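You operate a simulated robot arm through the tools that you are given. There is no shell and no other tool.

Carry out the task below with a simulated two-armed robot. There is one attempt and no reset: what you move stays moved.

## Task
Trace the drawing with the pink pen on the bright light box, then switch it off.
Fine: dial to bright first; park the pen, stand the gold weight beside the silver one. Set down upright: pink pen.

Only the result counts: the job must be done as asked and must still hold three seconds after the hand-in. Knocking over, shifting, dropping, spilling or breaking anything else fails it.

## Robot
Two 7-joint arms with four-finger grippers on one trunk that stands fixed in place. Base frame: the origin is at the foot of the trunk, x ahead of it, y to its left, z up. Units: mm, degrees, N and s.
The left shoulder is at [40, 181, 1179], the right one opposite. With the tool pointing down near the work surface each hand reaches from about 240 to 820 mm from the base axis, measured 20 degrees to its own side. Payload 3.67 kg a hand.
The TCP of each hand is the grasp point between the finger pads, 28 mm short of the fingertips. In the tool frame z runs along the fingers and y along their closing line. The gripper opens to 112 mm; its body begins 73 mm behind the TCP.
Orientation is told as [roll, pitch, yaw] about the base's x, y, z axes, in that order, counted from this pose: with the fingers straight down and closing along the base's y, the tool's x points along the base's -x, its y along +y and its z along -z.

## Interface
- The arms move only by the tool move_arm. It takes "left_steps", "right_steps" or both (then of equal length, played together; a hand with none holds still); each is a list of rows, each a list of 7 numbers: the shift along the base's x, y, z in m, then the turn, a rotation vector about the base's x, y, z in degrees, then the gripper command, from -1 (fully open) to 1 (shut), values between in proportion. In form: [[dx, dy, dz, ax, ay, az, claw], ...]. A call has 1 to 20 rows; each row is the pose to reach, as a shift and turn from the pose commanded when the call began. A row lasts 0.2 s, in which the tool goes at most 50 mm and 8.6 degrees; a call with a longer step from one row to the next is refused whole, and so is a gripper value outside its range. Where a pose cannot be reached the arm comes as near as it can. A force on the tool above 90 N (or 10 N above the force at the start of the call, whichever is more), or a blocked arm, ends the call early, and 0.2 s more pass. The fingers move at their own pace (about 72.4 mm/s each) and stop on an object; they squeeze with about 40 N. The grip force told is the motor's: it shows also when the fingers shut on nothing. Time passes only in rows, and 0.2 s behind the last, so rows that repeat a pose let the fingers close. The reply holds the time, the measured pose of the TCP, the force on the tool along the base axes, the opening and the grip force, in the units named above and with some noise, with the torque about the TCP (base axes, N m) and any sound that the robot's microphone picked up, and new pictures: "pictures" is both (left out), scene, wrist or none (wrist: the cameras of the hands that moved).
- Cameras (640 x 400 px; columns grow to the right, rows downward): "scene" is now at [99.2, 40.8, 1408.9]; the picture's right is [0.44, -0.90, 0.00], its down [-0.52, -0.26, -0.81] and it looks along [0.73, 0.36, -0.58] (base axes); focal length 328 px, centre (320, 200). "left" rides on the left gripper at [60, 18, -104] in its tool frame; the picture's right is [-0.29, 0.96, 0.00], its down [-0.80, -0.24, -0.55] and it looks along [-0.53, -0.16, 0.83] (tool axes); focal length 234 px, centre (320, 200). "right" rides on the right gripper at [60, -18, -104] in its tool frame; the picture's right is [0.29, 0.96, 0.00], its down [-0.80, 0.24, -0.55] and it looks along [-0.53, 0.16, 0.83] (tool axes); focal length 234 px, centre (320, 200). There is no depth. A picture from a camera that has moved, and an enlarged one, comes with that camera's place and axes in the base frame and with its lens.
- slide_trunk(by): moves the trunk up (or, below 0, down) by that many mm; the arms and the scene camera ride with it, the base frame stays. It gives what a move gives, with no picture.
- pan_tilt(pan, tilt): turns the head with the scene camera to pan (to the left, within 86 degrees either way) and tilt (down, from -29 to 69), counted from straight ahead of the robot. It gives what a move gives, and a new picture of the scene camera.
- enlarge(camera, box): a new picture of the part [left, top, right, bottom] of that camera's present view, enlarged. No time passes.
- close_job(): hands the job in; it is judged then, once.

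Places have to be worked out from the pictures, the camera data and where the tool is seen. Open the grippers and draw the arms clear of the work before you hand the job in, unless the task says otherwise.

The tools are called as a command line: name --argument value ..., lists and objects as JSON in quotes. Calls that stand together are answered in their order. move_arm: Moves the arms, as the interface text tells. Its arguments: {"type":"object","properties":{"left_steps":{"type":"array"},"right_steps":{"type":"array"},"pictures":{"type":"string","enum":["both","scene","wrist","none"]}},"required":[]} The other tools are called the same way: slide_trunk (by) moves the trunk up or down; pan_tilt (pan, tilt) turns the head that bears the scene camera; enlarge (camera, box) takes an enlarged picture of a part of a camera's view; close_job () hands the job in.

At the start:

```text
t: 0.0
left_ee_pos: [518.2, 486.9, 1129.7]
left_orientation: [0.1, 0.1, -0.1]
left_ft_force: [0.0, -0.2, 0.0]
left_torque: [0.01, 0.03, 0.01]
left_width: 112.0
left_grasp_force: 0.2
right_ee_pos: [590.4, -82.8, 1123.9]
right_orientation: [-0.1, 0.0, -0.1]
right_ft_force: [-0.5, 0.2, -0.2]
right_torque: [-0.02, -0.01, 0.05]
right_width: 112.0
right_grasp_force: 0.0
trunk travel left (down, up): [-300.0, 214.0]
head pan, tilt (commanded): [26.3, 35.7]
```

scene: 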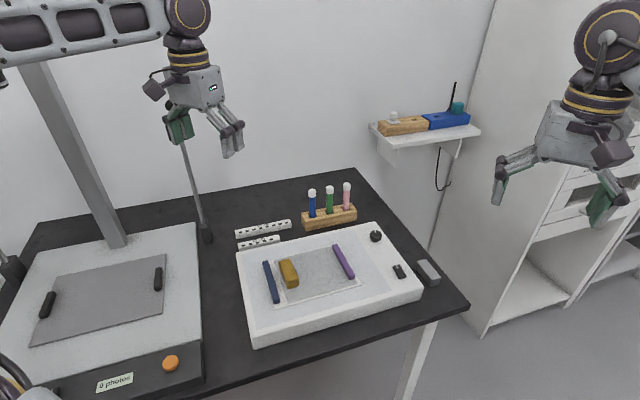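
right: 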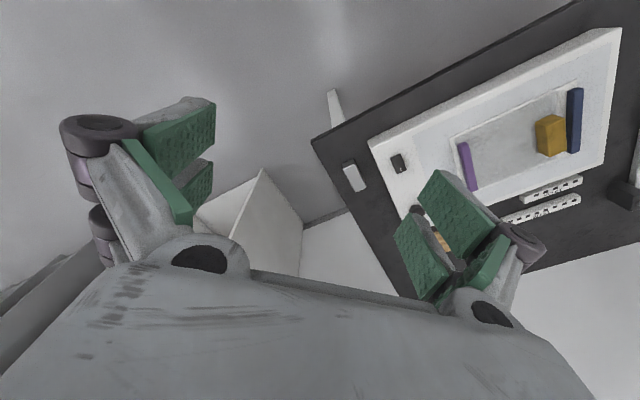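
left: 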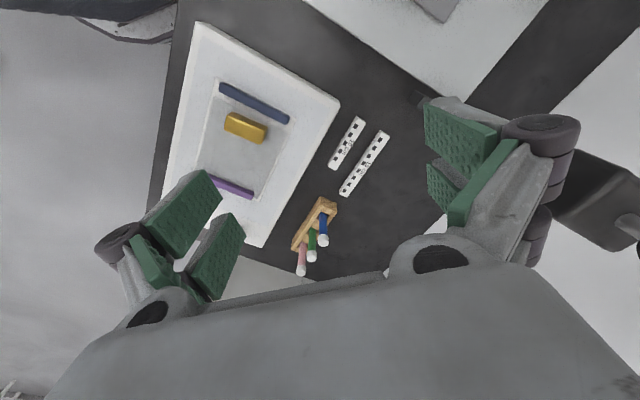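

The scene shows a table with a light box, a gold weight on the drawing, purple and blue bars, a pen rack and a shelf with another rack. I'll enlarge the parts before moving anything.

enlarge --camera "scene" --box '[220, 170, 460, 350]'

enlarge --camera "scene" --box '[360, 70, 500, 200]'

enlarge --camera "left" --box '[150, 10, 430, 290]'

enlarge --camera "right" --box '[310, 20, 640, 280]'

```text
2.22 times, centred on (340, 260) of scene
camera zoom: at [99.2, 40.8, 1408.9], right [0.44, -0.9, 0.0], down [-0.52, -0.26, -0.81], along [0.73, 0.36, -0.58], focal length 730 px, centre (276, 67)
```

zoom: 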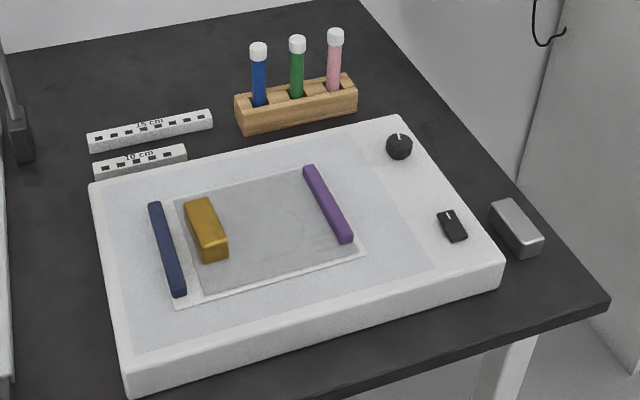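

```text
3.08 times, centred on (430, 135) of scene
camera zoom: at [99.2, 40.8, 1408.9], right [0.44, -0.9, 0.0], down [-0.52, -0.26, -0.81], along [0.73, 0.36, -0.58], focal length 1011 px, centre (-18, 400)
```

zoom: 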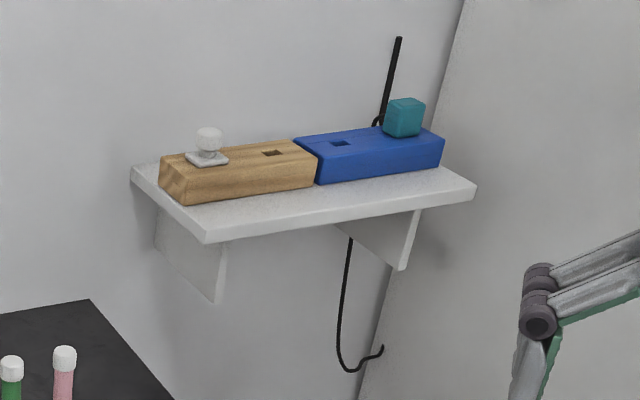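

```text
1.43 times, centred on (290, 150) of left
camera zoom: at [459.6, 505.4, 1233.9], right [0.29, 0.96, 0.0], down [0.8, -0.24, 0.55], along [0.53, -0.16, -0.83], focal length 334 px, centre (363, 271)
```

zoom: 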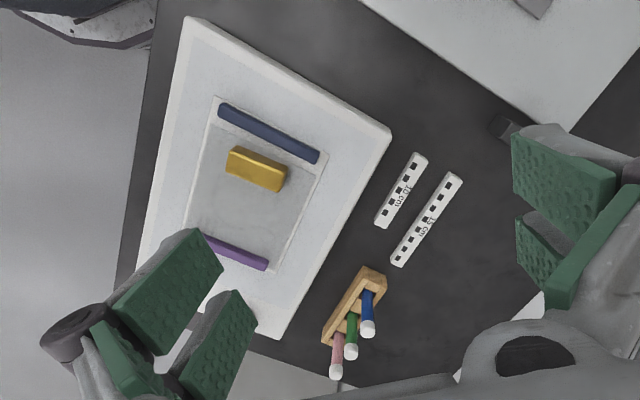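

```text
1.54 times, centred on (475, 150) of right
camera zoom: at [529.8, -101.6, 1228.8], right [-0.29, 0.96, 0.0], down [0.8, 0.24, 0.55], along [0.53, 0.16, -0.83], focal length 360 px, centre (82, 277)
```

zoom: 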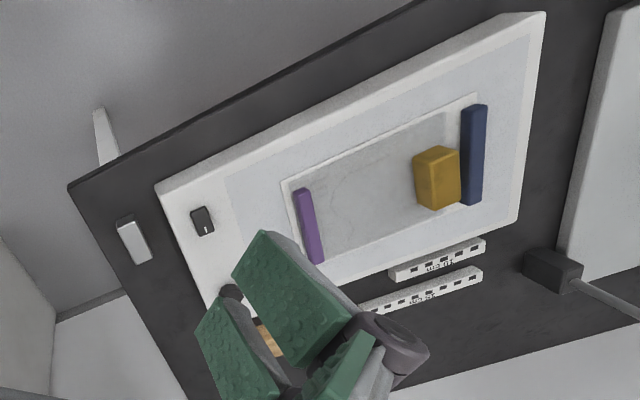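

Rough triangulation puts the gold weight near (541, 341, 813) and the silver near (753, 48, 745). I'll enlarge further to see the drawing, the knob, the switch and the pens.

enlarge --camera "scene" --box '[355, 215, 445, 295]'

enlarge --camera "scene" --box '[255, 235, 375, 315]'

enlarge --camera "scene" --box '[295, 175, 365, 235]'

enlarge --camera "right" --box '[450, 80, 590, 200]'

enlarge --camera "scene" --box '[0, 220, 230, 400]'

```text
5.00 times, centred on (400, 255) of scene
camera zoom: at [99.2, 40.8, 1408.9], right [0.44, -0.9, 0.0], down [-0.52, -0.26, -0.81], along [0.73, 0.36, -0.58], focal length 1642 px, centre (-80, -75)
```

zoom: 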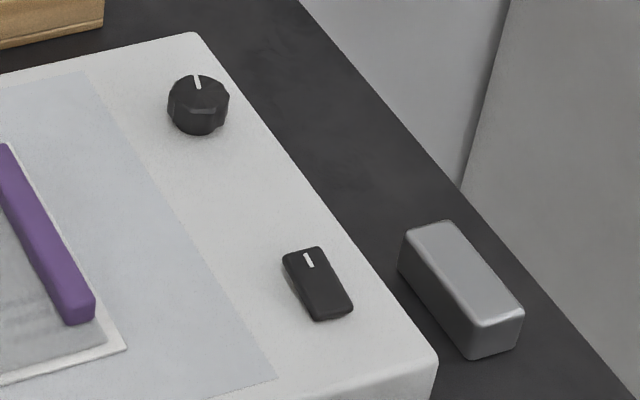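

```text
5.00 times, centred on (315, 275) of scene
camera zoom: at [99.2, 40.8, 1408.9], right [0.44, -0.9, 0.0], down [-0.52, -0.26, -0.81], along [0.73, 0.36, -0.58], focal length 1642 px, centre (345, -175)
```

zoom: 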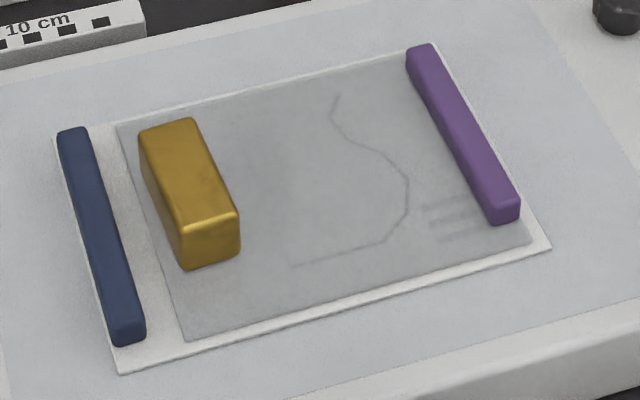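

```text
6.67 times, centred on (330, 205) of scene
camera zoom: at [99.2, 40.8, 1408.9], right [0.44, -0.9, 0.0], down [-0.52, -0.26, -0.81], along [0.73, 0.36, -0.58], focal length 2190 px, centre (253, 167)
```

zoom: 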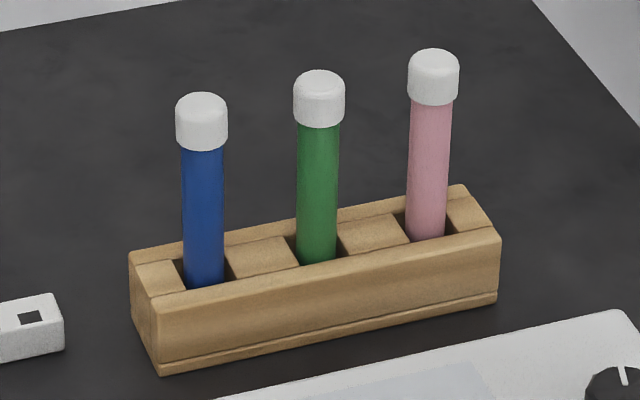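

```text
3.33 times, centred on (520, 140) of right
camera zoom: at [529.8, -101.6, 1228.8], right [-0.29, 0.96, 0.0], down [0.8, 0.24, 0.55], along [0.53, 0.16, -0.83], focal length 781 px, centre (-347, 400)
```

zoom: 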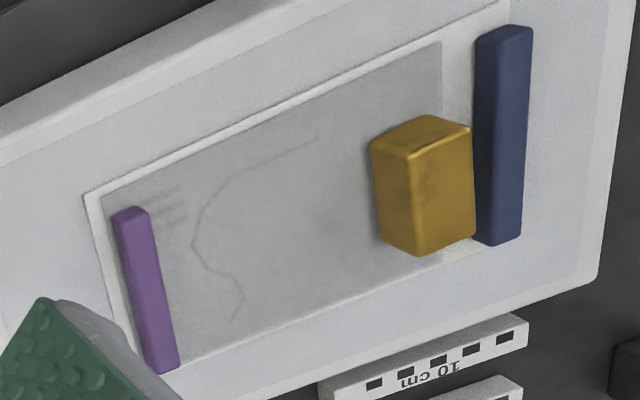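

```text
2.22 times, centred on (115, 310) of scene
camera zoom: at [99.2, 40.8, 1408.9], right [0.44, -0.9, 0.0], down [-0.52, -0.26, -0.81], along [0.73, 0.36, -0.58], focal length 730 px, centre (776, -44)
```

zoom: 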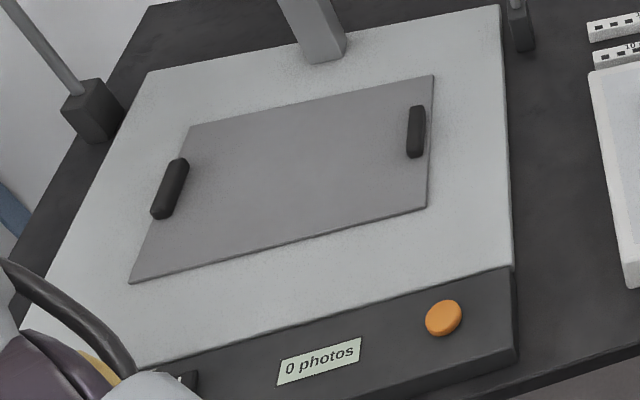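

The light box is turned about 45° to the base frame, and the pen rack sits far out at about 930 mm. Before planning motions I'll look around with the head to find obstacles such as the scanner's poles.

pan_tilt --pan 60 --tilt 20

pan_tilt --pan 22 --tilt 45

```text
t: 1.0
left_ee_pos: [519.4, 487.3, 1130.0]
left_orientation: [0.1, -0.1, -0.1]
left_ft_force: [0.1, -0.5, -0.2]
left_torque: [0.01, 0.02, -0.01]
left_width: 111.9
left_grasp_force: 0.1
right_ee_pos: [589.1, -83.1, 1125.2]
right_orientation: [0.0, 0.0, 0.0]
right_ft_force: [-0.4, -0.6, 0.0]
right_torque: [0.02, 0.02, -0.02]
right_width: 112.1
right_grasp_force: 0.0
trunk travel left (down, up): [-300.0, 214.0]
head pan, tilt (commanded): [60.0, 20.0]
camera scene: at [67.3, 82.6, 1433.8], right [0.87, -0.5, 0.0], down [-0.17, -0.3, -0.94], along [0.47, 0.81, -0.34], focal length 328 px, centre (320, 200)
```

scene: 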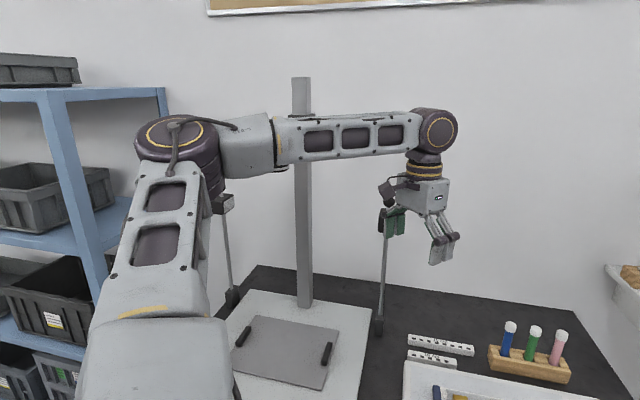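

```text
t: 2.0
left_ee_pos: [518.9, 486.7, 1129.4]
left_orientation: [0.0, 0.0, 0.0]
left_ft_force: [-0.2, 0.1, 0.7]
left_torque: [0.0, 0.02, 0.01]
left_width: 111.9
left_grasp_force: 0.0
right_ee_pos: [588.6, -83.3, 1124.9]
right_orientation: [0.1, 0.0, 0.0]
right_ft_force: [0.3, -0.4, 0.2]
right_torque: [0.01, 0.05, -0.01]
right_width: 111.8
right_grasp_force: 0.0
trunk travel left (down, up): [-300.0, 214.0]
head pan, tilt (commanded): [22.0, 45.0]
camera scene: at [96.0, 32.6, 1395.2], right [0.38, -0.93, 0.0], down [-0.66, -0.27, -0.71], along [0.66, 0.27, -0.71], focal length 328 px, centre (320, 200)
```

scene: 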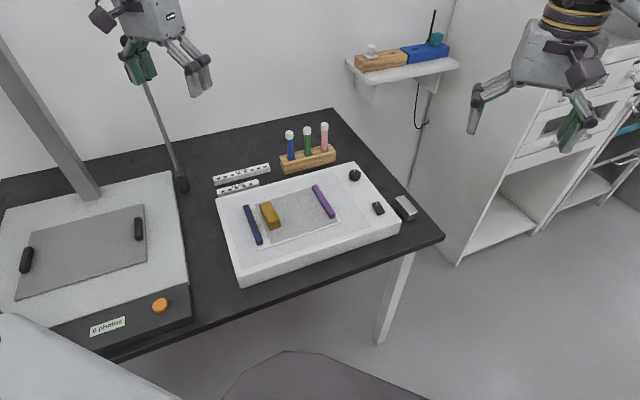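

A copy-stand column stands near (455, 844) and a lamp pole near (620, 690) with its top around z 1085; both are clear of the work. I'll zoom on the grippers for finger dimensions and on the box from this new head angle.

enlarge --camera "scene" --box '[450, 0, 640, 160]'

enlarge --camera "scene" --box '[90, 0, 230, 110]'

enlarge --camera "scene" --box '[330, 150, 440, 240]'

enlarge --camera "scene" --box '[235, 175, 345, 255]'

enlarge --camera "scene" --box '[265, 110, 355, 180]'

```text
2.50 times, centred on (545, 80) of scene
camera zoom: at [96.0, 32.6, 1395.2], right [0.38, -0.93, 0.0], down [-0.66, -0.27, -0.71], along [0.66, 0.27, -0.71], focal length 821 px, centre (-242, 500)
```

zoom: 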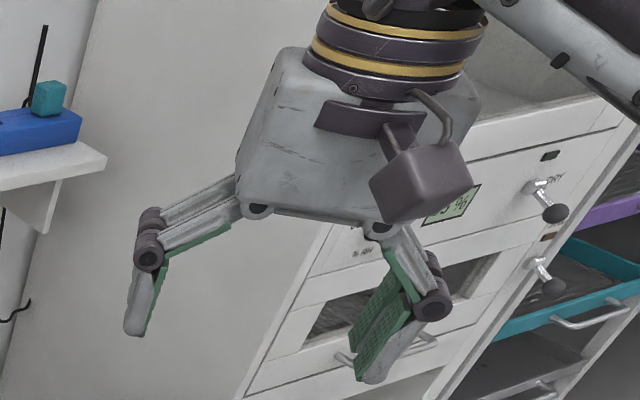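

```text
3.64 times, centred on (160, 55) of scene
camera zoom: at [96.0, 32.6, 1395.2], right [0.38, -0.93, 0.0], down [-0.66, -0.27, -0.71], along [0.66, 0.27, -0.71], focal length 1194 px, centre (902, 727)
```

zoom: 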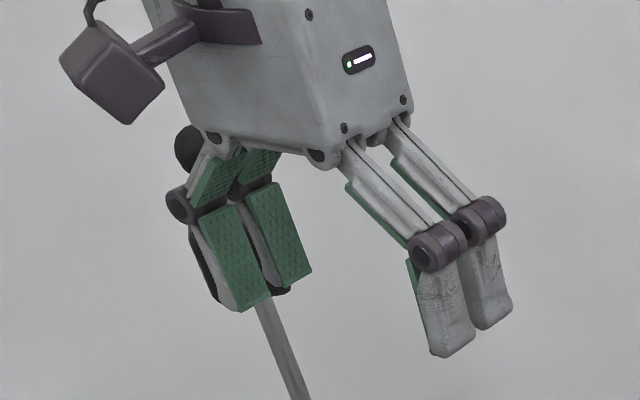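

```text
4.44 times, centred on (385, 195) of scene
camera zoom: at [96.0, 32.6, 1395.2], right [0.38, -0.93, 0.0], down [-0.66, -0.27, -0.71], along [0.66, 0.27, -0.71], focal length 1460 px, centre (31, 222)
```

zoom: 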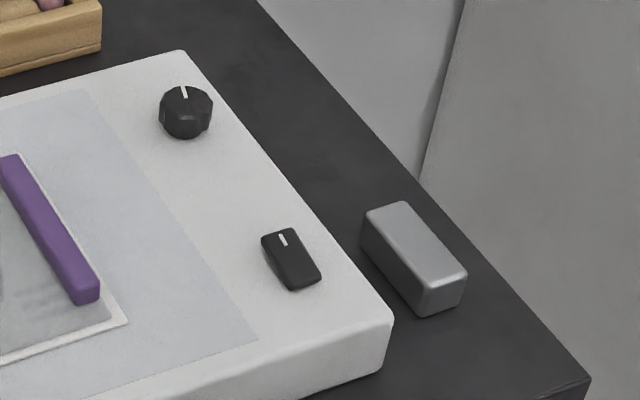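

```text
5.00 times, centred on (290, 215) of scene
camera zoom: at [96.0, 32.6, 1395.2], right [0.38, -0.93, 0.0], down [-0.66, -0.27, -0.71], along [0.66, 0.27, -0.71], focal length 1642 px, centre (470, 125)
```

zoom: 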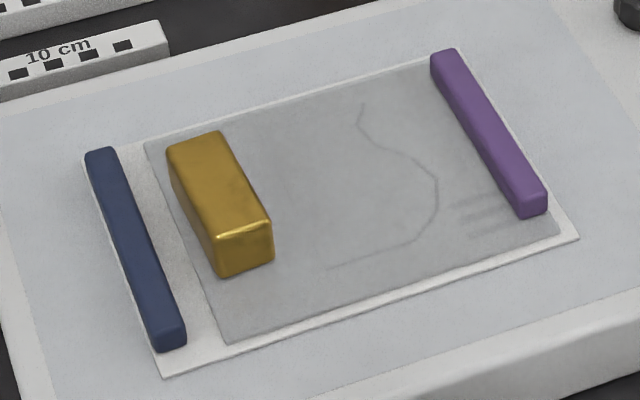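

```text
5.71 times, centred on (310, 145) of scene
camera zoom: at [96.0, 32.6, 1395.2], right [0.38, -0.93, 0.0], down [-0.66, -0.27, -0.71], along [0.66, 0.27, -0.71], focal length 1877 px, centre (377, 514)
```

zoom: 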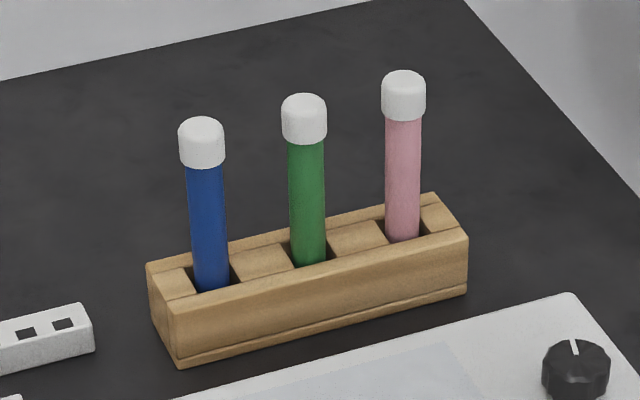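

The gripper fingers look about 20 mm thick, in pairs about 55 mm wide, and the pens are about 50 mm apart. I'd like to lower the trunk for reach, so I'll first check the space to the right of the robot.

pan_tilt --pan -50 --tilt 30

pan_tilt --pan 22 --tilt 40

```text
t: 3.5
left_ee_pos: [519.6, 486.2, 1130.0]
left_orientation: [0.0, 0.0, 0.0]
left_ft_force: [-0.5, -0.8, -0.2]
left_torque: [0.04, 0.04, 0.01]
left_width: 112.1
left_grasp_force: 0.0
right_ee_pos: [589.8, -83.0, 1125.9]
right_orientation: [-0.1, -0.1, 0.0]
right_ft_force: [-1.5, 0.3, 0.6]
right_torque: [-0.02, -0.01, -0.01]
right_width: 112.0
right_grasp_force: 0.1
trunk travel left (down, up): [-300.0, 214.0]
head pan, tilt (commanded): [-50.0, 30.0]
camera scene: at [78.8, -67.2, 1417.7], right [-0.77, -0.64, 0.0], down [-0.32, 0.38, -0.87], along [0.56, -0.66, -0.5], focal length 328 px, centre (320, 200)
```

scene: 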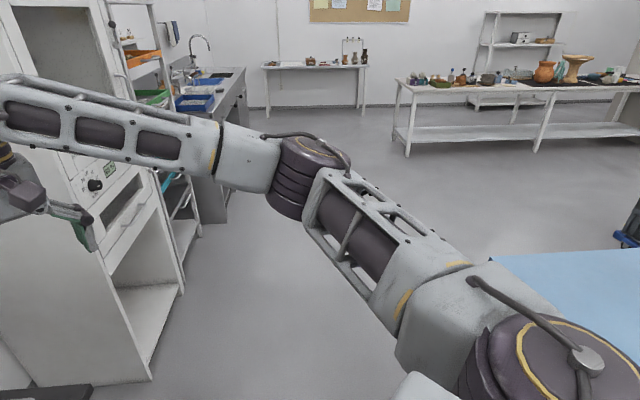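

```text
t: 4.9
left_ee_pos: [520.0, 485.2, 1130.2]
left_orientation: [-0.1, -0.1, 0.0]
left_ft_force: [-0.3, 0.0, 0.9]
left_torque: [0.0, -0.02, -0.05]
left_width: 112.1
left_grasp_force: 0.0
right_ee_pos: [590.2, -82.7, 1126.4]
right_orientation: [0.0, 0.0, 0.1]
right_ft_force: [0.0, 0.1, 0.4]
right_torque: [0.02, 0.0, -0.03]
right_width: 111.8
right_grasp_force: 0.1
trunk travel left (down, up): [-300.0, 214.0]
head pan, tilt (commanded): [22.0, 40.0]
camera scene: at [99.5, 33.8, 1402.4], right [0.37, -0.93, 0.0], down [-0.6, -0.24, -0.77], along [0.71, 0.29, -0.64], focal length 328 px, centre (320, 200)
```

scene: 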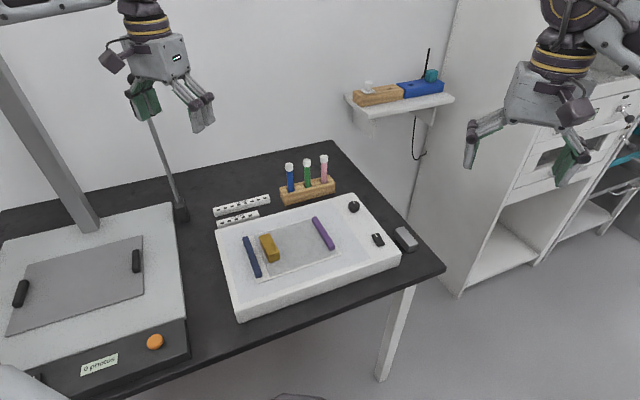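

The space to the right is free, and nothing lies under either arm for at least 150 mm. I'll lower the trunk by 130 mm to gain reach.

slide_trunk --by -130

pan_tilt --pan 18 --tilt 38

```text
t: 6.5
left_ee_pos: [518.7, 486.7, 1000.5]
left_orientation: [0.0, 0.1, 0.0]
left_ft_force: [-0.3, 0.1, -0.2]
left_torque: [-0.03, -0.03, 0.0]
left_width: 112.0
left_grasp_force: 0.1
right_ee_pos: [590.5, -83.5, 997.1]
right_orientation: [-0.1, 0.0, 0.0]
right_ft_force: [-0.7, 0.7, -0.8]
right_torque: [0.04, -0.01, 0.0]
right_width: 112.0
right_grasp_force: 0.0
trunk travel left (down, up): [-170.0, 344.0]
head pan, tilt (commanded): [22.0, 40.0]
```

```text
t: 7.1
left_ee_pos: [518.9, 486.8, 1000.9]
left_orientation: [0.0, 0.0, 0.0]
left_ft_force: [0.2, 0.0, -0.1]
left_torque: [-0.01, 0.01, 0.0]
left_width: 111.9
left_grasp_force: 0.0
right_ee_pos: [589.4, -83.2, 995.9]
right_orientation: [0.0, -0.1, 0.0]
right_ft_force: [0.1, -0.4, 0.4]
right_torque: [-0.01, -0.01, 0.02]
right_width: 112.0
right_grasp_force: 0.0
trunk travel left (down, up): [-170.0, 344.0]
head pan, tilt (commanded): [18.0, 38.0]
camera scene: at [102.6, 28.7, 1276.1], right [0.31, -0.95, 0.0], down [-0.59, -0.19, -0.79], along [0.75, 0.24, -0.62], focal length 328 px, centre (320, 200)
```

scene: 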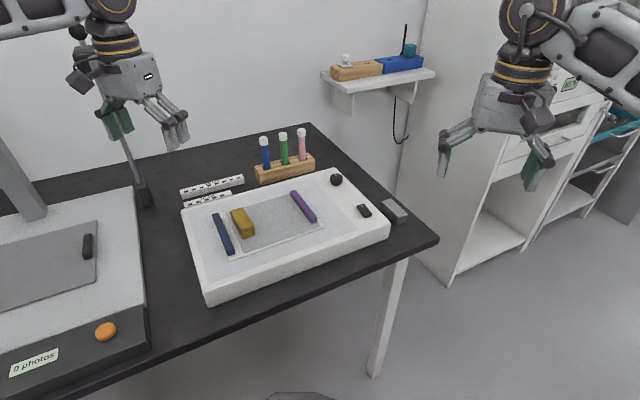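

The trunk is down and both hands are at z about 1000. I'll move the left hand above the middle of the light box, still high up, for a close look at the knob, switch and pens.

move_arm --left_steps '[[0.02, -0.035, -0.005, 0, 0, 0, -1], [0.04, -0.07, -0.01, 0, 0, 0, -1], [0.06, -0.105, -0.015, 0, 0, 0, -1], [0.08, -0.14, -0.02, 0, 0, 0, -1], [0.1, -0.175, -0.025, 0, 0, 0, -1], [0.12, -0.21, -0.03, 0, 0, 0, -1], [0.14, -0.245, -0.035, 0, 0, 0, -1], [0.15, -0.28, -0.04, 0, 0, 0, -1]]' --pictures "both"

```text
t: 8.9
left_ee_pos: [668.4, 208.9, 961.5]
left_orientation: [0.1, -0.1, 0.1]
left_ft_force: [-0.1, 0.3, 0.3]
left_torque: [-0.01, -0.03, 0.01]
left_width: 111.9
left_grasp_force: 0.1
left hand out of reach, approached as far as the arm can: row 8
right_ee_pos: [590.2, -83.4, 996.1]
right_orientation: [0.0, 0.1, 0.0]
right_ft_force: [0.2, 0.6, 0.2]
right_torque: [0.01, 0.02, -0.01]
right_width: 111.9
right_grasp_force: 0.0
trunk travel left (down, up): [-170.0, 344.0]
head pan, tilt (commanded): [18.0, 38.0]
camera scene: at [103.3, 28.2, 1276.1], right [0.31, -0.95, 0.0], down [-0.59, -0.19, -0.79], along [0.75, 0.24, -0.62], focal length 328 px, centre (320, 200)
camera left: at [608.5, 227.8, 1064.8], right [0.29, 0.96, 0.0], down [0.8, -0.24, 0.56], along [0.53, -0.16, -0.83], focal length 234 px, centre (320, 200)
```

scene: 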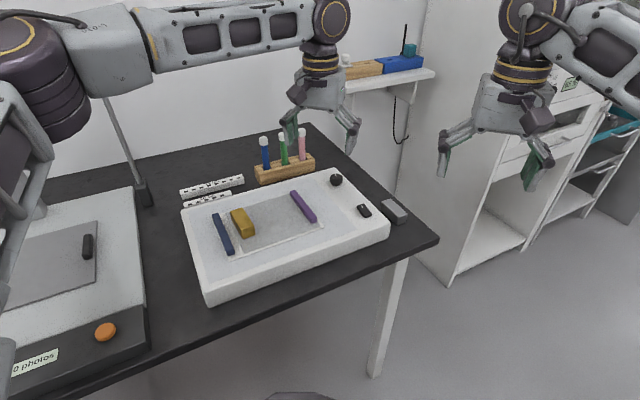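
left: 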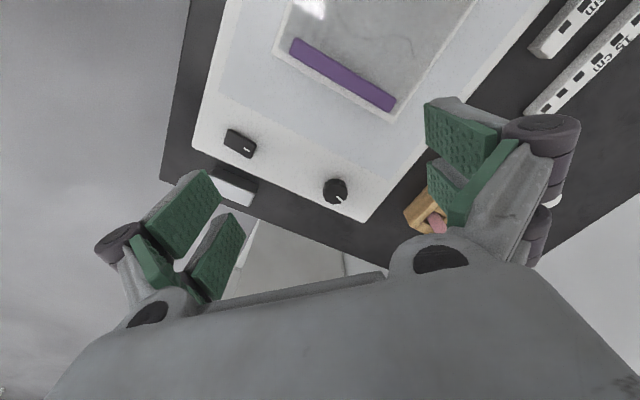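

The hand barely reaches here with the tool straight down at this height, so tilting will matter. I'll enlarge the wrist view on the knob, switch, drawing and rack.

enlarge --camera "left" --box '[290, 150, 400, 230]'

enlarge --camera "left" --box '[200, 110, 300, 210]'

enlarge --camera "left" --box '[260, 0, 480, 140]'

enlarge --camera "scene" --box '[200, 120, 420, 260]'

```text
5.00 times, centred on (345, 190) of left
camera zoom: at [608.5, 227.8, 1064.8], right [0.29, 0.96, 0.0], down [0.8, -0.24, 0.56], along [0.53, -0.16, -0.83], focal length 1171 px, centre (195, 250)
```

zoom: 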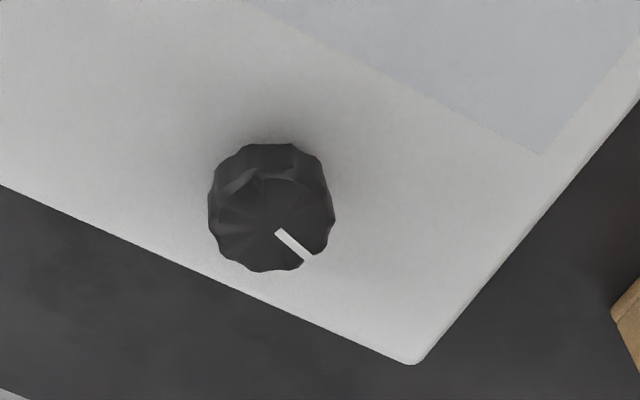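

```text
4.00 times, centred on (250, 160) of left
camera zoom: at [608.5, 227.8, 1064.8], right [0.29, 0.96, 0.0], down [0.8, -0.24, 0.56], along [0.53, -0.16, -0.83], focal length 937 px, centre (600, 360)
```

zoom: 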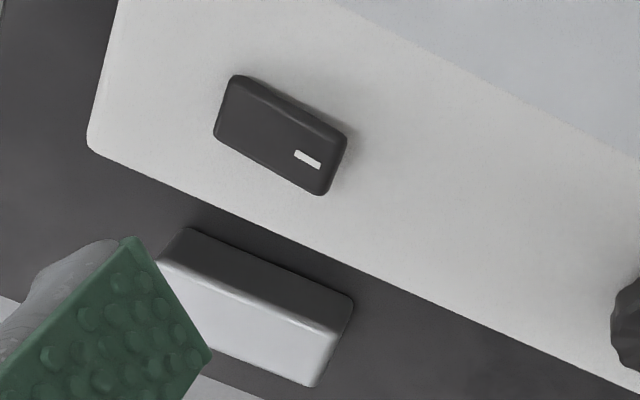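

```text
2.86 times, centred on (370, 70) of left
camera zoom: at [608.5, 227.8, 1064.8], right [0.29, 0.96, 0.0], down [0.8, -0.24, 0.56], along [0.53, -0.16, -0.83], focal length 669 px, centre (177, 571)
```

zoom: 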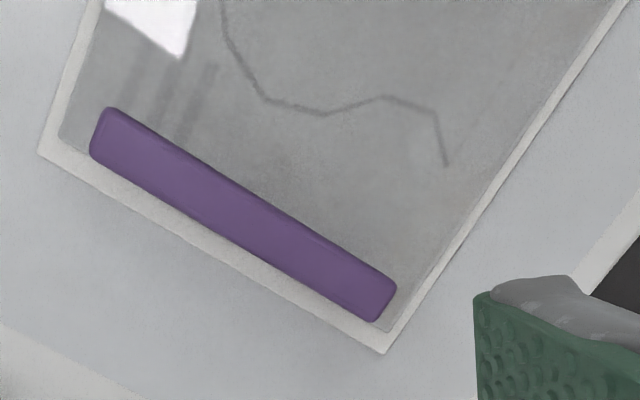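

```text
2.86 times, centred on (310, 190) of scene
camera zoom: at [103.3, 28.2, 1276.1], right [0.31, -0.95, 0.0], down [-0.59, -0.19, -0.79], along [0.75, 0.24, -0.62], focal length 938 px, centre (349, 229)
```

zoom: 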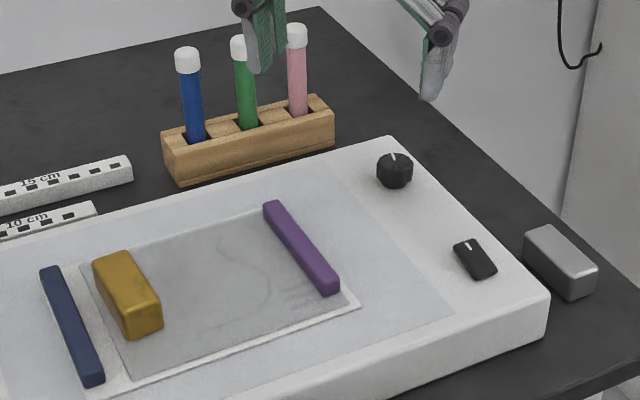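

The knob's white mark points at about azimuth 26°, while the box's far direction is about 45°. I judge the knob centre to be near (766, 201) with its top near z 808. I'll go down and then forward over it, and see whether it's reachable with the tool straight down.

move_arm --left_steps '[[0, 0, -0.04, 0, 0, 0, -1], [0, 0, -0.08, 0, 0, 0, -1], [0.03, -0.002, -0.1, 0, 0, 0, -1], [0.06, -0.004, -0.1, 0, 0, 0, -1], [0.09, -0.006, -0.1, 0, 0, 0, -1], [0.09, -0.006, -0.1, 0, 0, 0, -1]]' --pictures "both"

```text
t: 10.3
left_ee_pos: [679.7, 238.4, 875.0]
left_orientation: [0.0, -0.1, 0.0]
left_ft_force: [-0.9, 0.5, -1.3]
left_torque: [-0.01, -0.02, 0.01]
left_width: 112.2
left_grasp_force: 0.0
left hand out of reach, approached as far as the arm can: row 2, 3, 4, 5, 6
right_ee_pos: [589.4, -83.5, 996.2]
right_orientation: [-0.1, 0.0, 0.0]
right_ft_force: [0.1, -0.2, -0.1]
right_torque: [0.03, 0.02, -0.01]
right_width: 112.1
right_grasp_force: 0.1
trunk travel left (down, up): [-170.0, 344.0]
head pan, tilt (commanded): [18.0, 38.0]
camera scene: at [102.7, 28.3, 1276.1], right [0.31, -0.95, 0.0], down [-0.59, -0.19, -0.79], along [0.75, 0.24, -0.62], focal length 328 px, centre (320, 200)
camera left: at [619.8, 257.6, 979.1], right [0.29, 0.96, 0.0], down [0.8, -0.24, 0.55], along [0.53, -0.16, -0.83], focal length 234 px, centre (320, 200)
```

scene: 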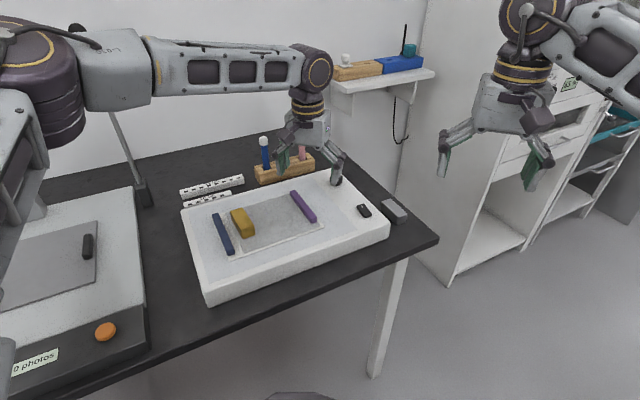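
left: 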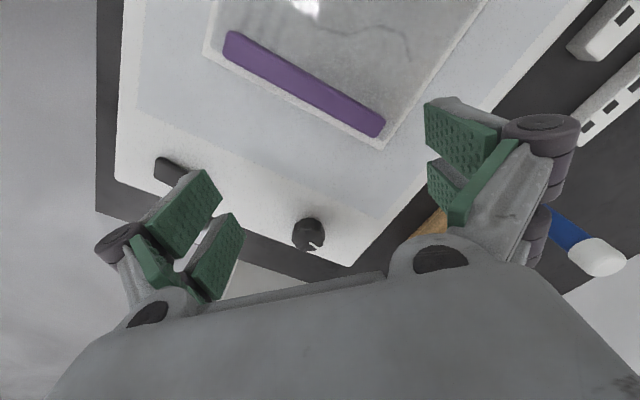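

With the trunk low, the wrist has to fold past its limit, which is the opposite of what I wanted. I'll raise the trunk back by 130 mm so the forearm slopes down to the wrist.

slide_trunk --by 130

move_arm --left_steps '[[0.015, -0.008, -0.04, 0, 0, 0, -1], [0.03, -0.016, -0.08, 0, 0, 0, -1], [0.05, -0.024, -0.12, 0, 0, 0, -1], [0.07, -0.03, -0.15, 0, 0, 0, -1], [0.085, -0.035, -0.15, 0, 0, 0, -1], [0.085, -0.035, -0.15, 0, 0, 0, -1]]' --pictures "both"

```text
t: 11.9
left_ee_pos: [679.5, 239.3, 1004.3]
left_orientation: [0.0, 0.0, 0.1]
left_ft_force: [-0.2, 0.1, 0.1]
left_torque: [-0.01, -0.01, 0.01]
left_width: 112.2
left_grasp_force: 0.1
right_ee_pos: [590.4, -83.1, 1124.5]
right_orientation: [0.0, 0.0, 0.0]
right_ft_force: [0.6, -0.4, -0.4]
right_torque: [0.02, -0.01, 0.0]
right_width: 111.9
right_grasp_force: 0.1
trunk travel left (down, up): [-300.0, 214.0]
head pan, tilt (commanded): [18.0, 38.0]
```

```text
t: 13.3
left_ee_pos: [656.7, 254.2, 904.8]
left_orientation: [-0.1, -0.2, 0.0]
left_ft_force: [0.0, 0.7, -0.1]
left_torque: [-0.02, 0.0, -0.01]
left_width: 111.9
left_grasp_force: 0.1
left hand out of reach, approached as far as the arm can: row 1, 2, 3, 4, 5, 6
right_ee_pos: [589.1, -82.8, 1125.0]
right_orientation: [-0.1, 0.0, 0.1]
right_ft_force: [0.0, -1.2, -0.7]
right_torque: [-0.01, -0.02, 0.0]
right_width: 111.9
right_grasp_force: 0.0
trunk travel left (down, up): [-300.0, 214.0]
head pan, tilt (commanded): [18.0, 38.0]
camera scene: at [102.8, 28.7, 1405.4], right [0.31, -0.95, 0.0], down [-0.59, -0.19, -0.79], along [0.75, 0.24, -0.62], focal length 328 px, centre (320, 200)
camera left: at [597.1, 273.3, 1009.3], right [0.29, 0.96, 0.0], down [0.8, -0.24, 0.56], along [0.53, -0.16, -0.83], focal length 234 px, centre (320, 200)
```

scene: 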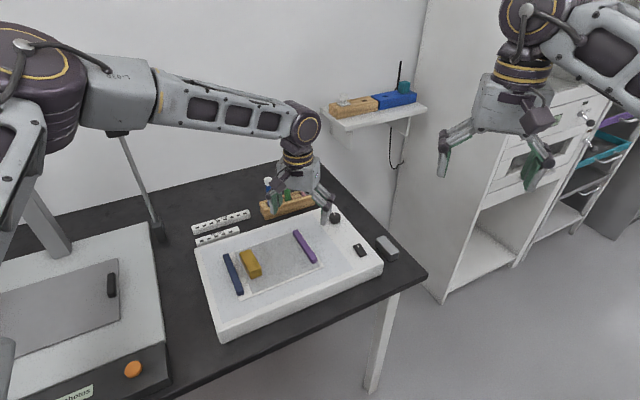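
left: 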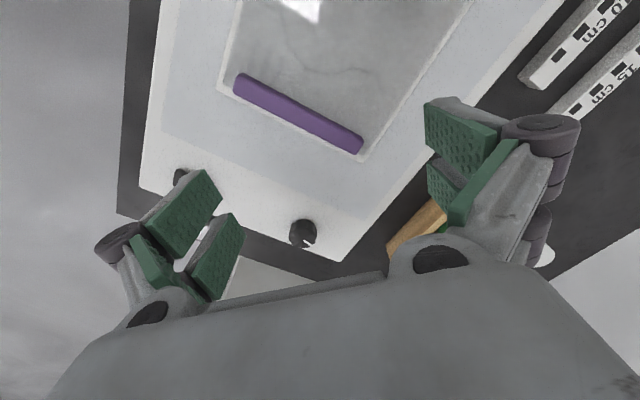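

My shifts may be counted from the earlier unreachable commanded pose, about (844, 166, 841), rather than from where the hand stopped. I'll test this by commanding a shift that should land near (744, 206, 901) if that's so.

move_arm --left_steps '[[-0.03, 0.01, 0.02, 0, 0, 0, -1], [-0.06, 0.025, 0.04, 0, 0, 0, -1], [-0.1, 0.04, 0.06, 0, 0, 0, -1], [-0.1, 0.04, 0.06, 0, 0, 0, -1], [-0.1, 0.04, 0.06, 0, 0, 0, -1]]' --pictures "none"

```text
t: 14.5
left_ee_pos: [555.4, 295.1, 964.0]
left_orientation: [-0.1, 0.0, 0.0]
left_ft_force: [0.3, -0.8, 0.4]
left_torque: [0.02, -0.01, -0.03]
left_width: 112.1
left_grasp_force: 0.1
right_ee_pos: [589.4, -83.5, 1124.7]
right_orientation: [0.1, 0.0, 0.0]
right_ft_force: [0.1, -0.4, 0.7]
right_torque: [-0.03, -0.03, 0.02]
right_width: 111.8
right_grasp_force: 0.1
trunk travel left (down, up): [-300.0, 214.0]
head pan, tilt (commanded): [18.0, 38.0]
```

The shifts are counted from where the hand actually stopped. Now I'll test reach with the fingers tilted 30° forward, moving towards (700, 230, 900).

move_arm --left_steps '[[0.02, -0.01, -0.01, 0, -8, 0, -1], [0.05, -0.02, -0.02, 0, -16, 0, -1], [0.08, -0.03, -0.03, 0, -24, 0, -1], [0.11, -0.045, -0.04, 0, -30, 0, -1], [0.145, -0.065, -0.06, 0, -30, 0, -1], [0.145, -0.065, -0.06, 0, -30, 0, -1]]' --pictures "none"

```text
t: 15.9
left_ee_pos: [698.9, 232.4, 904.7]
left_orientation: [-0.1, -30.2, 0.0]
left_ft_force: [-0.2, 0.5, -0.2]
left_torque: [0.0, 0.01, 0.01]
left_width: 111.7
left_grasp_force: 0.1
right_ee_pos: [588.1, -81.7, 1126.4]
right_orientation: [0.0, 0.0, -0.1]
right_ft_force: [-0.9, 0.3, 0.2]
right_torque: [-0.01, -0.02, 0.03]
right_width: 112.0
right_grasp_force: 0.1
trunk travel left (down, up): [-300.0, 214.0]
head pan, tilt (commanded): [18.0, 38.0]
```

With the 30° tilt the pose is reachable. Next I'll go lower and forward over the knob while reducing the tilt, to see how much tilt I really need there.

move_arm --left_steps '[[0.02, -0.01, -0.02, 0, 0, 0, -1], [0.04, -0.02, -0.035, 0, 0, 0, -1], [0.06, -0.03, -0.045, 0, 0, 0, -1], [0.06, -0.03, -0.045, 0, 6, 0, -1], [0.06, -0.03, -0.045, 0, 12, 0, -1], [0.06, -0.03, -0.045, 0, 12, 0, -1]]' --pictures "both"

```text
t: 17.3
left_ee_pos: [703.0, 235.0, 894.7]
left_orientation: [-0.1, -18.2, -0.1]
left_ft_force: [-0.1, -0.2, -0.6]
left_torque: [0.01, 0.02, 0.0]
left_width: 112.0
left_grasp_force: 0.0
left hand out of reach, approached as far as the arm can: row 2, 3, 4, 5, 6
right_ee_pos: [589.6, -82.2, 1125.4]
right_orientation: [0.0, 0.1, 0.0]
right_ft_force: [-0.4, -0.2, -0.6]
right_torque: [0.03, 0.02, 0.01]
right_width: 112.0
right_grasp_force: 0.0
trunk travel left (down, up): [-300.0, 214.0]
head pan, tilt (commanded): [18.0, 38.0]
camera scene: at [103.1, 28.6, 1405.3], right [0.31, -0.95, 0.0], down [-0.59, -0.19, -0.79], along [0.75, 0.24, -0.62], focal length 328 px, centre (320, 200)
camera left: at [614.4, 254.2, 975.5], right [0.27, 0.96, 0.09], down [0.59, -0.24, 0.77], along [0.76, -0.16, -0.63], focal length 234 px, centre (320, 200)
```

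scene: 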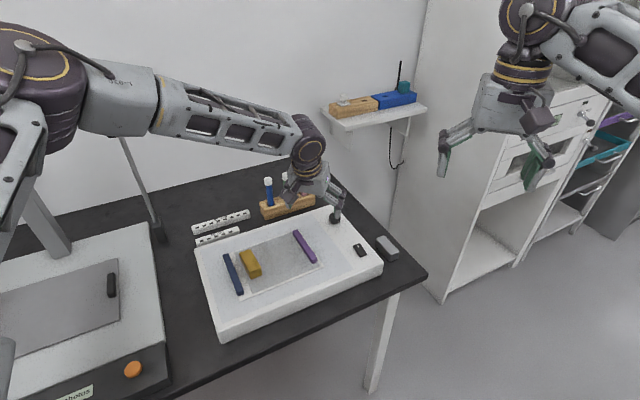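
left: 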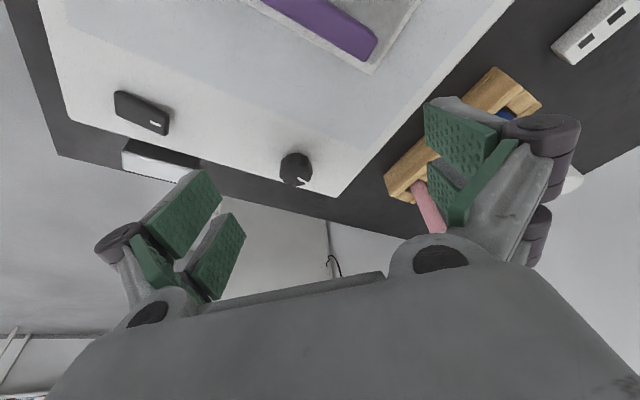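

Still limited, even though the arm isn't fully stretched, so joint limits depend on the path and posture. I'll retreat, straighten the tool, go low to about z 850, and probe forward in small rows to find the real limit.

move_arm --left_steps '[[-0.04, -0.01, -0.01, 0, 6, 0, -1], [-0.08, -0.02, -0.02, 0, 12, 0, -1], [-0.1, -0.03, -0.035, 0, 18, 0, -1], [-0.1, -0.035, -0.045, 0, 18, 0, -1], [-0.08, -0.035, -0.045, 0, 18, 0, -1], [-0.06, -0.035, -0.045, 0, 18, 0, -1], [-0.04, -0.035, -0.045, 0, 18, 0, -1], [-0.02, -0.035, -0.045, 0, 18, 0, -1], [0.0, -0.035, -0.045, 0, 18, 0, -1], [0.02, -0.035, -0.045, 0, 18, 0, -1], [0.04, -0.035, -0.045, 0, 18, 0, -1], [0.06, -0.035, -0.045, 0, 18, 0, -1]]' --pictures "scene"

```text
t: 19.9
left_ee_pos: [656.9, 257.6, 900.5]
left_orientation: [-0.2, -0.1, 0.0]
left_ft_force: [0.5, 0.6, 0.5]
left_torque: [0.01, -0.03, -0.01]
left_width: 112.1
left_grasp_force: 0.1
left hand out of reach, approached as far as the arm can: row 4, 5, 6, 7, 8, 9, 10, 11, 12
right_ee_pos: [589.5, -82.7, 1124.8]
right_orientation: [0.0, 0.0, 0.0]
right_ft_force: [0.2, -0.6, 0.1]
right_torque: [-0.01, -0.01, -0.02]
right_width: 112.1
right_grasp_force: 0.0
trunk travel left (down, up): [-300.0, 214.0]
head pan, tilt (commanded): [18.0, 38.0]
camera scene: at [102.8, 28.8, 1405.4], right [0.31, -0.95, 0.0], down [-0.59, -0.19, -0.79], along [0.75, 0.24, -0.62], focal length 328 px, centre (320, 200)
```

scene: 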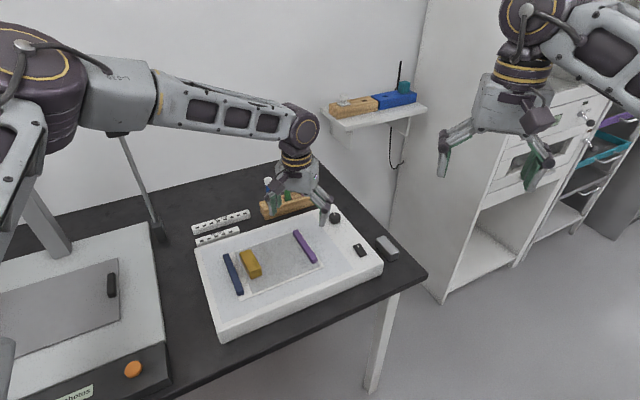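

Even (603, 200, 850) is refused in this posture, so the elbow is in a poor configuration. I'll go back towards the starting area on the left, descend there first, and then move in low.

move_arm --left_steps '[[-0.02, 0.03, 0.03, 0, 0, 0, -1], [-0.04, 0.06, 0.06, 0, 0, 0, -1], [-0.06, 0.09, 0.09, 0, 0, 0, -1], [-0.08, 0.12, 0.11, 0, 0, 0, -1], [-0.1, 0.15, 0.11, 0, 0, 0, -1], [-0.12, 0.17, 0.08, 0, 0, 0, -1], [-0.12, 0.17, 0.04, 0, 0, 0, -1], [-0.12, 0.17, 0.0, 0, 0, 0, -1], [-0.12, 0.15, -0.03, 0, 0, 0, -1], [-0.12, 0.12, -0.05, 0, 0, 0, -1]]' --pictures "scene"

```text
t: 22.1
left_ee_pos: [535.0, 372.0, 857.2]
left_orientation: [0.0, -0.1, 0.1]
left_ft_force: [0.2, -0.6, -0.4]
left_torque: [0.0, 0.01, -0.01]
left_width: 111.8
left_grasp_force: 0.0
right_ee_pos: [588.9, -84.8, 1124.6]
right_orientation: [0.0, 0.1, 0.1]
right_ft_force: [0.4, 0.1, 0.0]
right_torque: [0.0, -0.01, 0.0]
right_width: 112.2
right_grasp_force: 0.1
trunk travel left (down, up): [-300.0, 214.0]
head pan, tilt (commanded): [18.0, 38.0]
camera scene: at [103.7, 27.5, 1405.3], right [0.31, -0.95, 0.0], down [-0.59, -0.19, -0.79], along [0.75, 0.24, -0.62], focal length 328 px, centre (320, 200)
```

scene: 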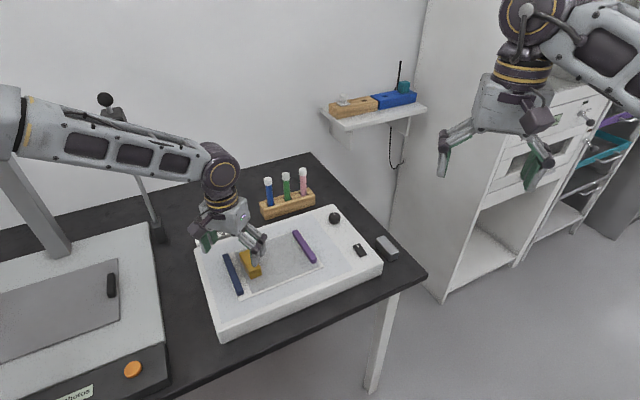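

That posture is good: the hand is at (535, 372, 857). Now I'll probe outward at z about 880 towards (715, 260).

move_arm --left_steps '[[0.01, -0.01, 0.025, 0, 0, 0, -1], [0.04, -0.025, 0.025, 0, 0, 0, -1], [0.07, -0.045, 0.025, 0, 0, 0, -1], [0.1, -0.06, 0.02, 0, 0, 0, -1], [0.13, -0.08, 0.01, 0, 0, 0, -1], [0.15, -0.095, 0.0, 0, 0, 0, -1], [0.165, -0.105, -0.005, 0, 0, 0, -1], [0.18, -0.11, -0.005, 0, 0, 0, -1]]' --pictures "scene"

```text
t: 23.9
left_ee_pos: [658.6, 289.5, 875.3]
left_orientation: [-0.1, -0.2, 0.0]
left_ft_force: [0.0, -0.1, -0.2]
left_torque: [0.01, 0.0, -0.01]
left_width: 111.9
left_grasp_force: 0.0
left hand out of reach, approached as far as the arm can: row 5, 6, 7, 8
right_ee_pos: [588.6, -83.5, 1125.5]
right_orientation: [-0.1, 0.0, -0.1]
right_ft_force: [0.0, 0.6, 0.0]
right_torque: [-0.02, -0.02, 0.01]
right_width: 112.2
right_grasp_force: 0.0
trunk travel left (down, up): [-300.0, 214.0]
head pan, tilt (commanded): [18.0, 38.0]
camera scene: at [102.6, 28.5, 1405.4], right [0.31, -0.95, 0.0], down [-0.59, -0.19, -0.79], along [0.75, 0.24, -0.62], focal length 328 px, centre (320, 200)
```

scene: 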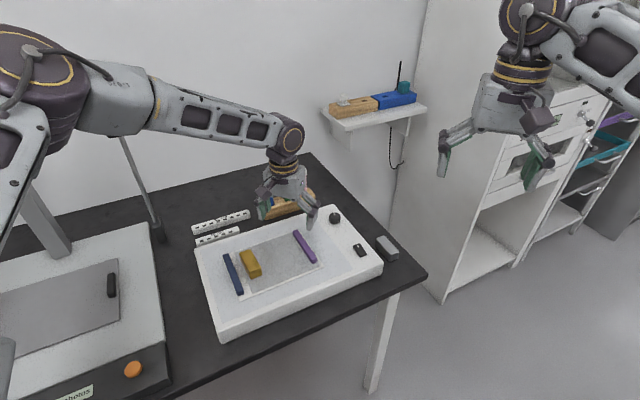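

The boundary here was (658, 290, 875), still well short of the stated reach. I'll probe straight out at a larger y to find out whether the limit is radial or cross-body.

move_arm --left_steps '[[-0.03, 0.03, 0.005, 0, 0, 0, -1], [-0.03, 0.07, 0.005, 0, 0, 0, -1], [-0.01, 0.09, 0.005, 0, 0, 0, -1], [0.01, 0.09, 0.005, 0, 0, 0, -1], [0.03, 0.09, 0.005, 0, 0, 0, -1], [0.05, 0.09, 0.005, 0, 0, 0, -1]]' --pictures "none"

```text
t: 25.3
left_ee_pos: [689.9, 380.7, 883.0]
left_orientation: [-0.1, -0.2, 0.0]
left_ft_force: [-1.0, -0.2, 0.1]
left_torque: [-0.02, -0.01, 0.02]
left_width: 112.0
left_grasp_force: 0.1
left hand out of reach, approached as far as the arm can: row 6
right_ee_pos: [588.4, -82.0, 1126.0]
right_orientation: [0.0, 0.0, 0.0]
right_ft_force: [0.0, -0.5, 0.6]
right_torque: [-0.02, -0.01, 0.01]
right_width: 111.9
right_grasp_force: 0.0
trunk travel left (down, up): [-300.0, 214.0]
head pan, tilt (commanded): [18.0, 38.0]
```

The limit depends on y, so it looks like a cross-body wrist or yaw joint limit. I'll test whether yawing the hand extends the reach: first yaw −32°.

move_arm --left_steps '[[-0.04, -0.015, 0.005, 0, 0, -8, -1], [-0.04, -0.03, 0.005, 0, 0, -16, -1], [-0.04, -0.03, 0.005, 0, 0, -24, -1], [-0.04, -0.03, 0.005, 0, 0, -32, -1], [-0.02, -0.03, 0.005, 0, 0, -32, -1], [-0.005, -0.03, 0.005, 0, 0, -32, -1], [0.01, -0.03, 0.005, 0, 0, -32, -1], [0.025, -0.03, 0.005, 0, 0, -32, -1], [0.04, -0.03, 0.005, 0, 0, -32, -1]]' --pictures "none"

```text
t: 27.3
left_ee_pos: [691.9, 358.3, 900.4]
left_orientation: [-0.1, -0.2, -31.9]
left_ft_force: [0.1, -0.3, 0.3]
left_torque: [-0.02, -0.02, 0.01]
left_width: 112.1
left_grasp_force: 0.1
left hand out of reach, approached as far as the arm can: row 7, 8, 9
right_ee_pos: [589.5, -84.5, 1126.4]
right_orientation: [-0.1, 0.0, 0.0]
right_ft_force: [0.2, -0.6, -0.1]
right_torque: [0.0, 0.03, 0.01]
right_width: 112.1
right_grasp_force: 0.0
trunk travel left (down, up): [-300.0, 214.0]
head pan, tilt (commanded): [18.0, 38.0]
```

Fitting the points where the arm stopped suggests a joint limit rather than full stretch. I'll look at the left arm's posture with the head to understand it.

pan_tilt --pan 50 --tilt 25

pan_tilt --pan 82 --tilt 40

```text
t: 28.3
left_ee_pos: [691.7, 357.0, 901.3]
left_orientation: [0.0, -0.3, -32.0]
left_ft_force: [0.5, -0.3, -0.5]
left_torque: [0.01, 0.02, -0.02]
left_width: 112.0
left_grasp_force: 0.2
right_ee_pos: [589.6, -83.1, 1126.3]
right_orientation: [0.0, 0.0, -0.1]
right_ft_force: [-1.0, -0.1, -0.6]
right_torque: [-0.03, 0.01, 0.0]
right_width: 111.9
right_grasp_force: 0.1
trunk travel left (down, up): [-300.0, 214.0]
head pan, tilt (commanded): [50.0, 25.0]
camera scene: at [80.0, 72.5, 1425.7], right [0.77, -0.64, 0.0], down [-0.27, -0.32, -0.91], along [0.58, 0.69, -0.42], focal length 328 px, centre (320, 200)
```

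scene: 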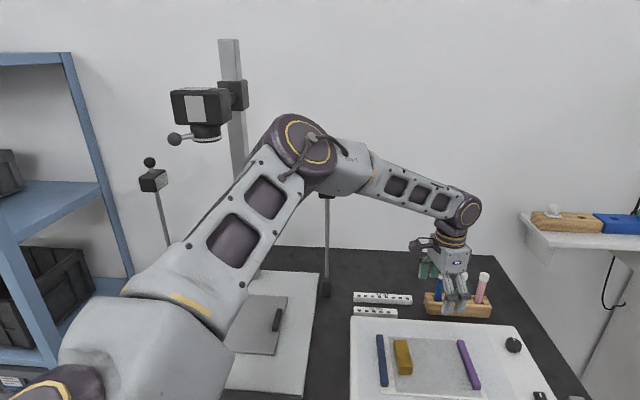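

```text
t: 29.3
left_ee_pos: [691.4, 357.9, 900.4]
left_orientation: [-0.1, -0.2, -32.0]
left_ft_force: [-0.4, 0.5, -1.0]
left_torque: [0.02, 0.0, 0.04]
left_width: 112.1
left_grasp_force: 0.0
right_ee_pos: [589.6, -82.9, 1126.1]
right_orientation: [-0.1, 0.0, 0.0]
right_ft_force: [0.3, -0.3, 0.7]
right_torque: [0.02, 0.02, 0.02]
right_width: 112.1
right_grasp_force: 0.1
trunk travel left (down, up): [-300.0, 214.0]
head pan, tilt (commanded): [82.0, 40.0]
camera scene: at [32.7, 86.2, 1402.4], right [0.99, -0.14, 0.0], down [-0.09, -0.64, -0.77], along [0.11, 0.76, -0.64], focal length 328 px, centre (320, 200)
```

scene: 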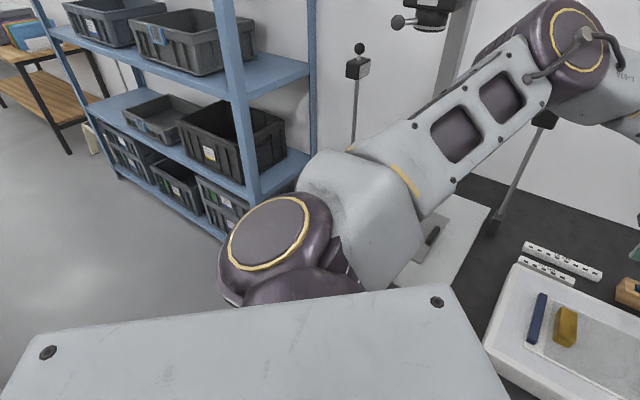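

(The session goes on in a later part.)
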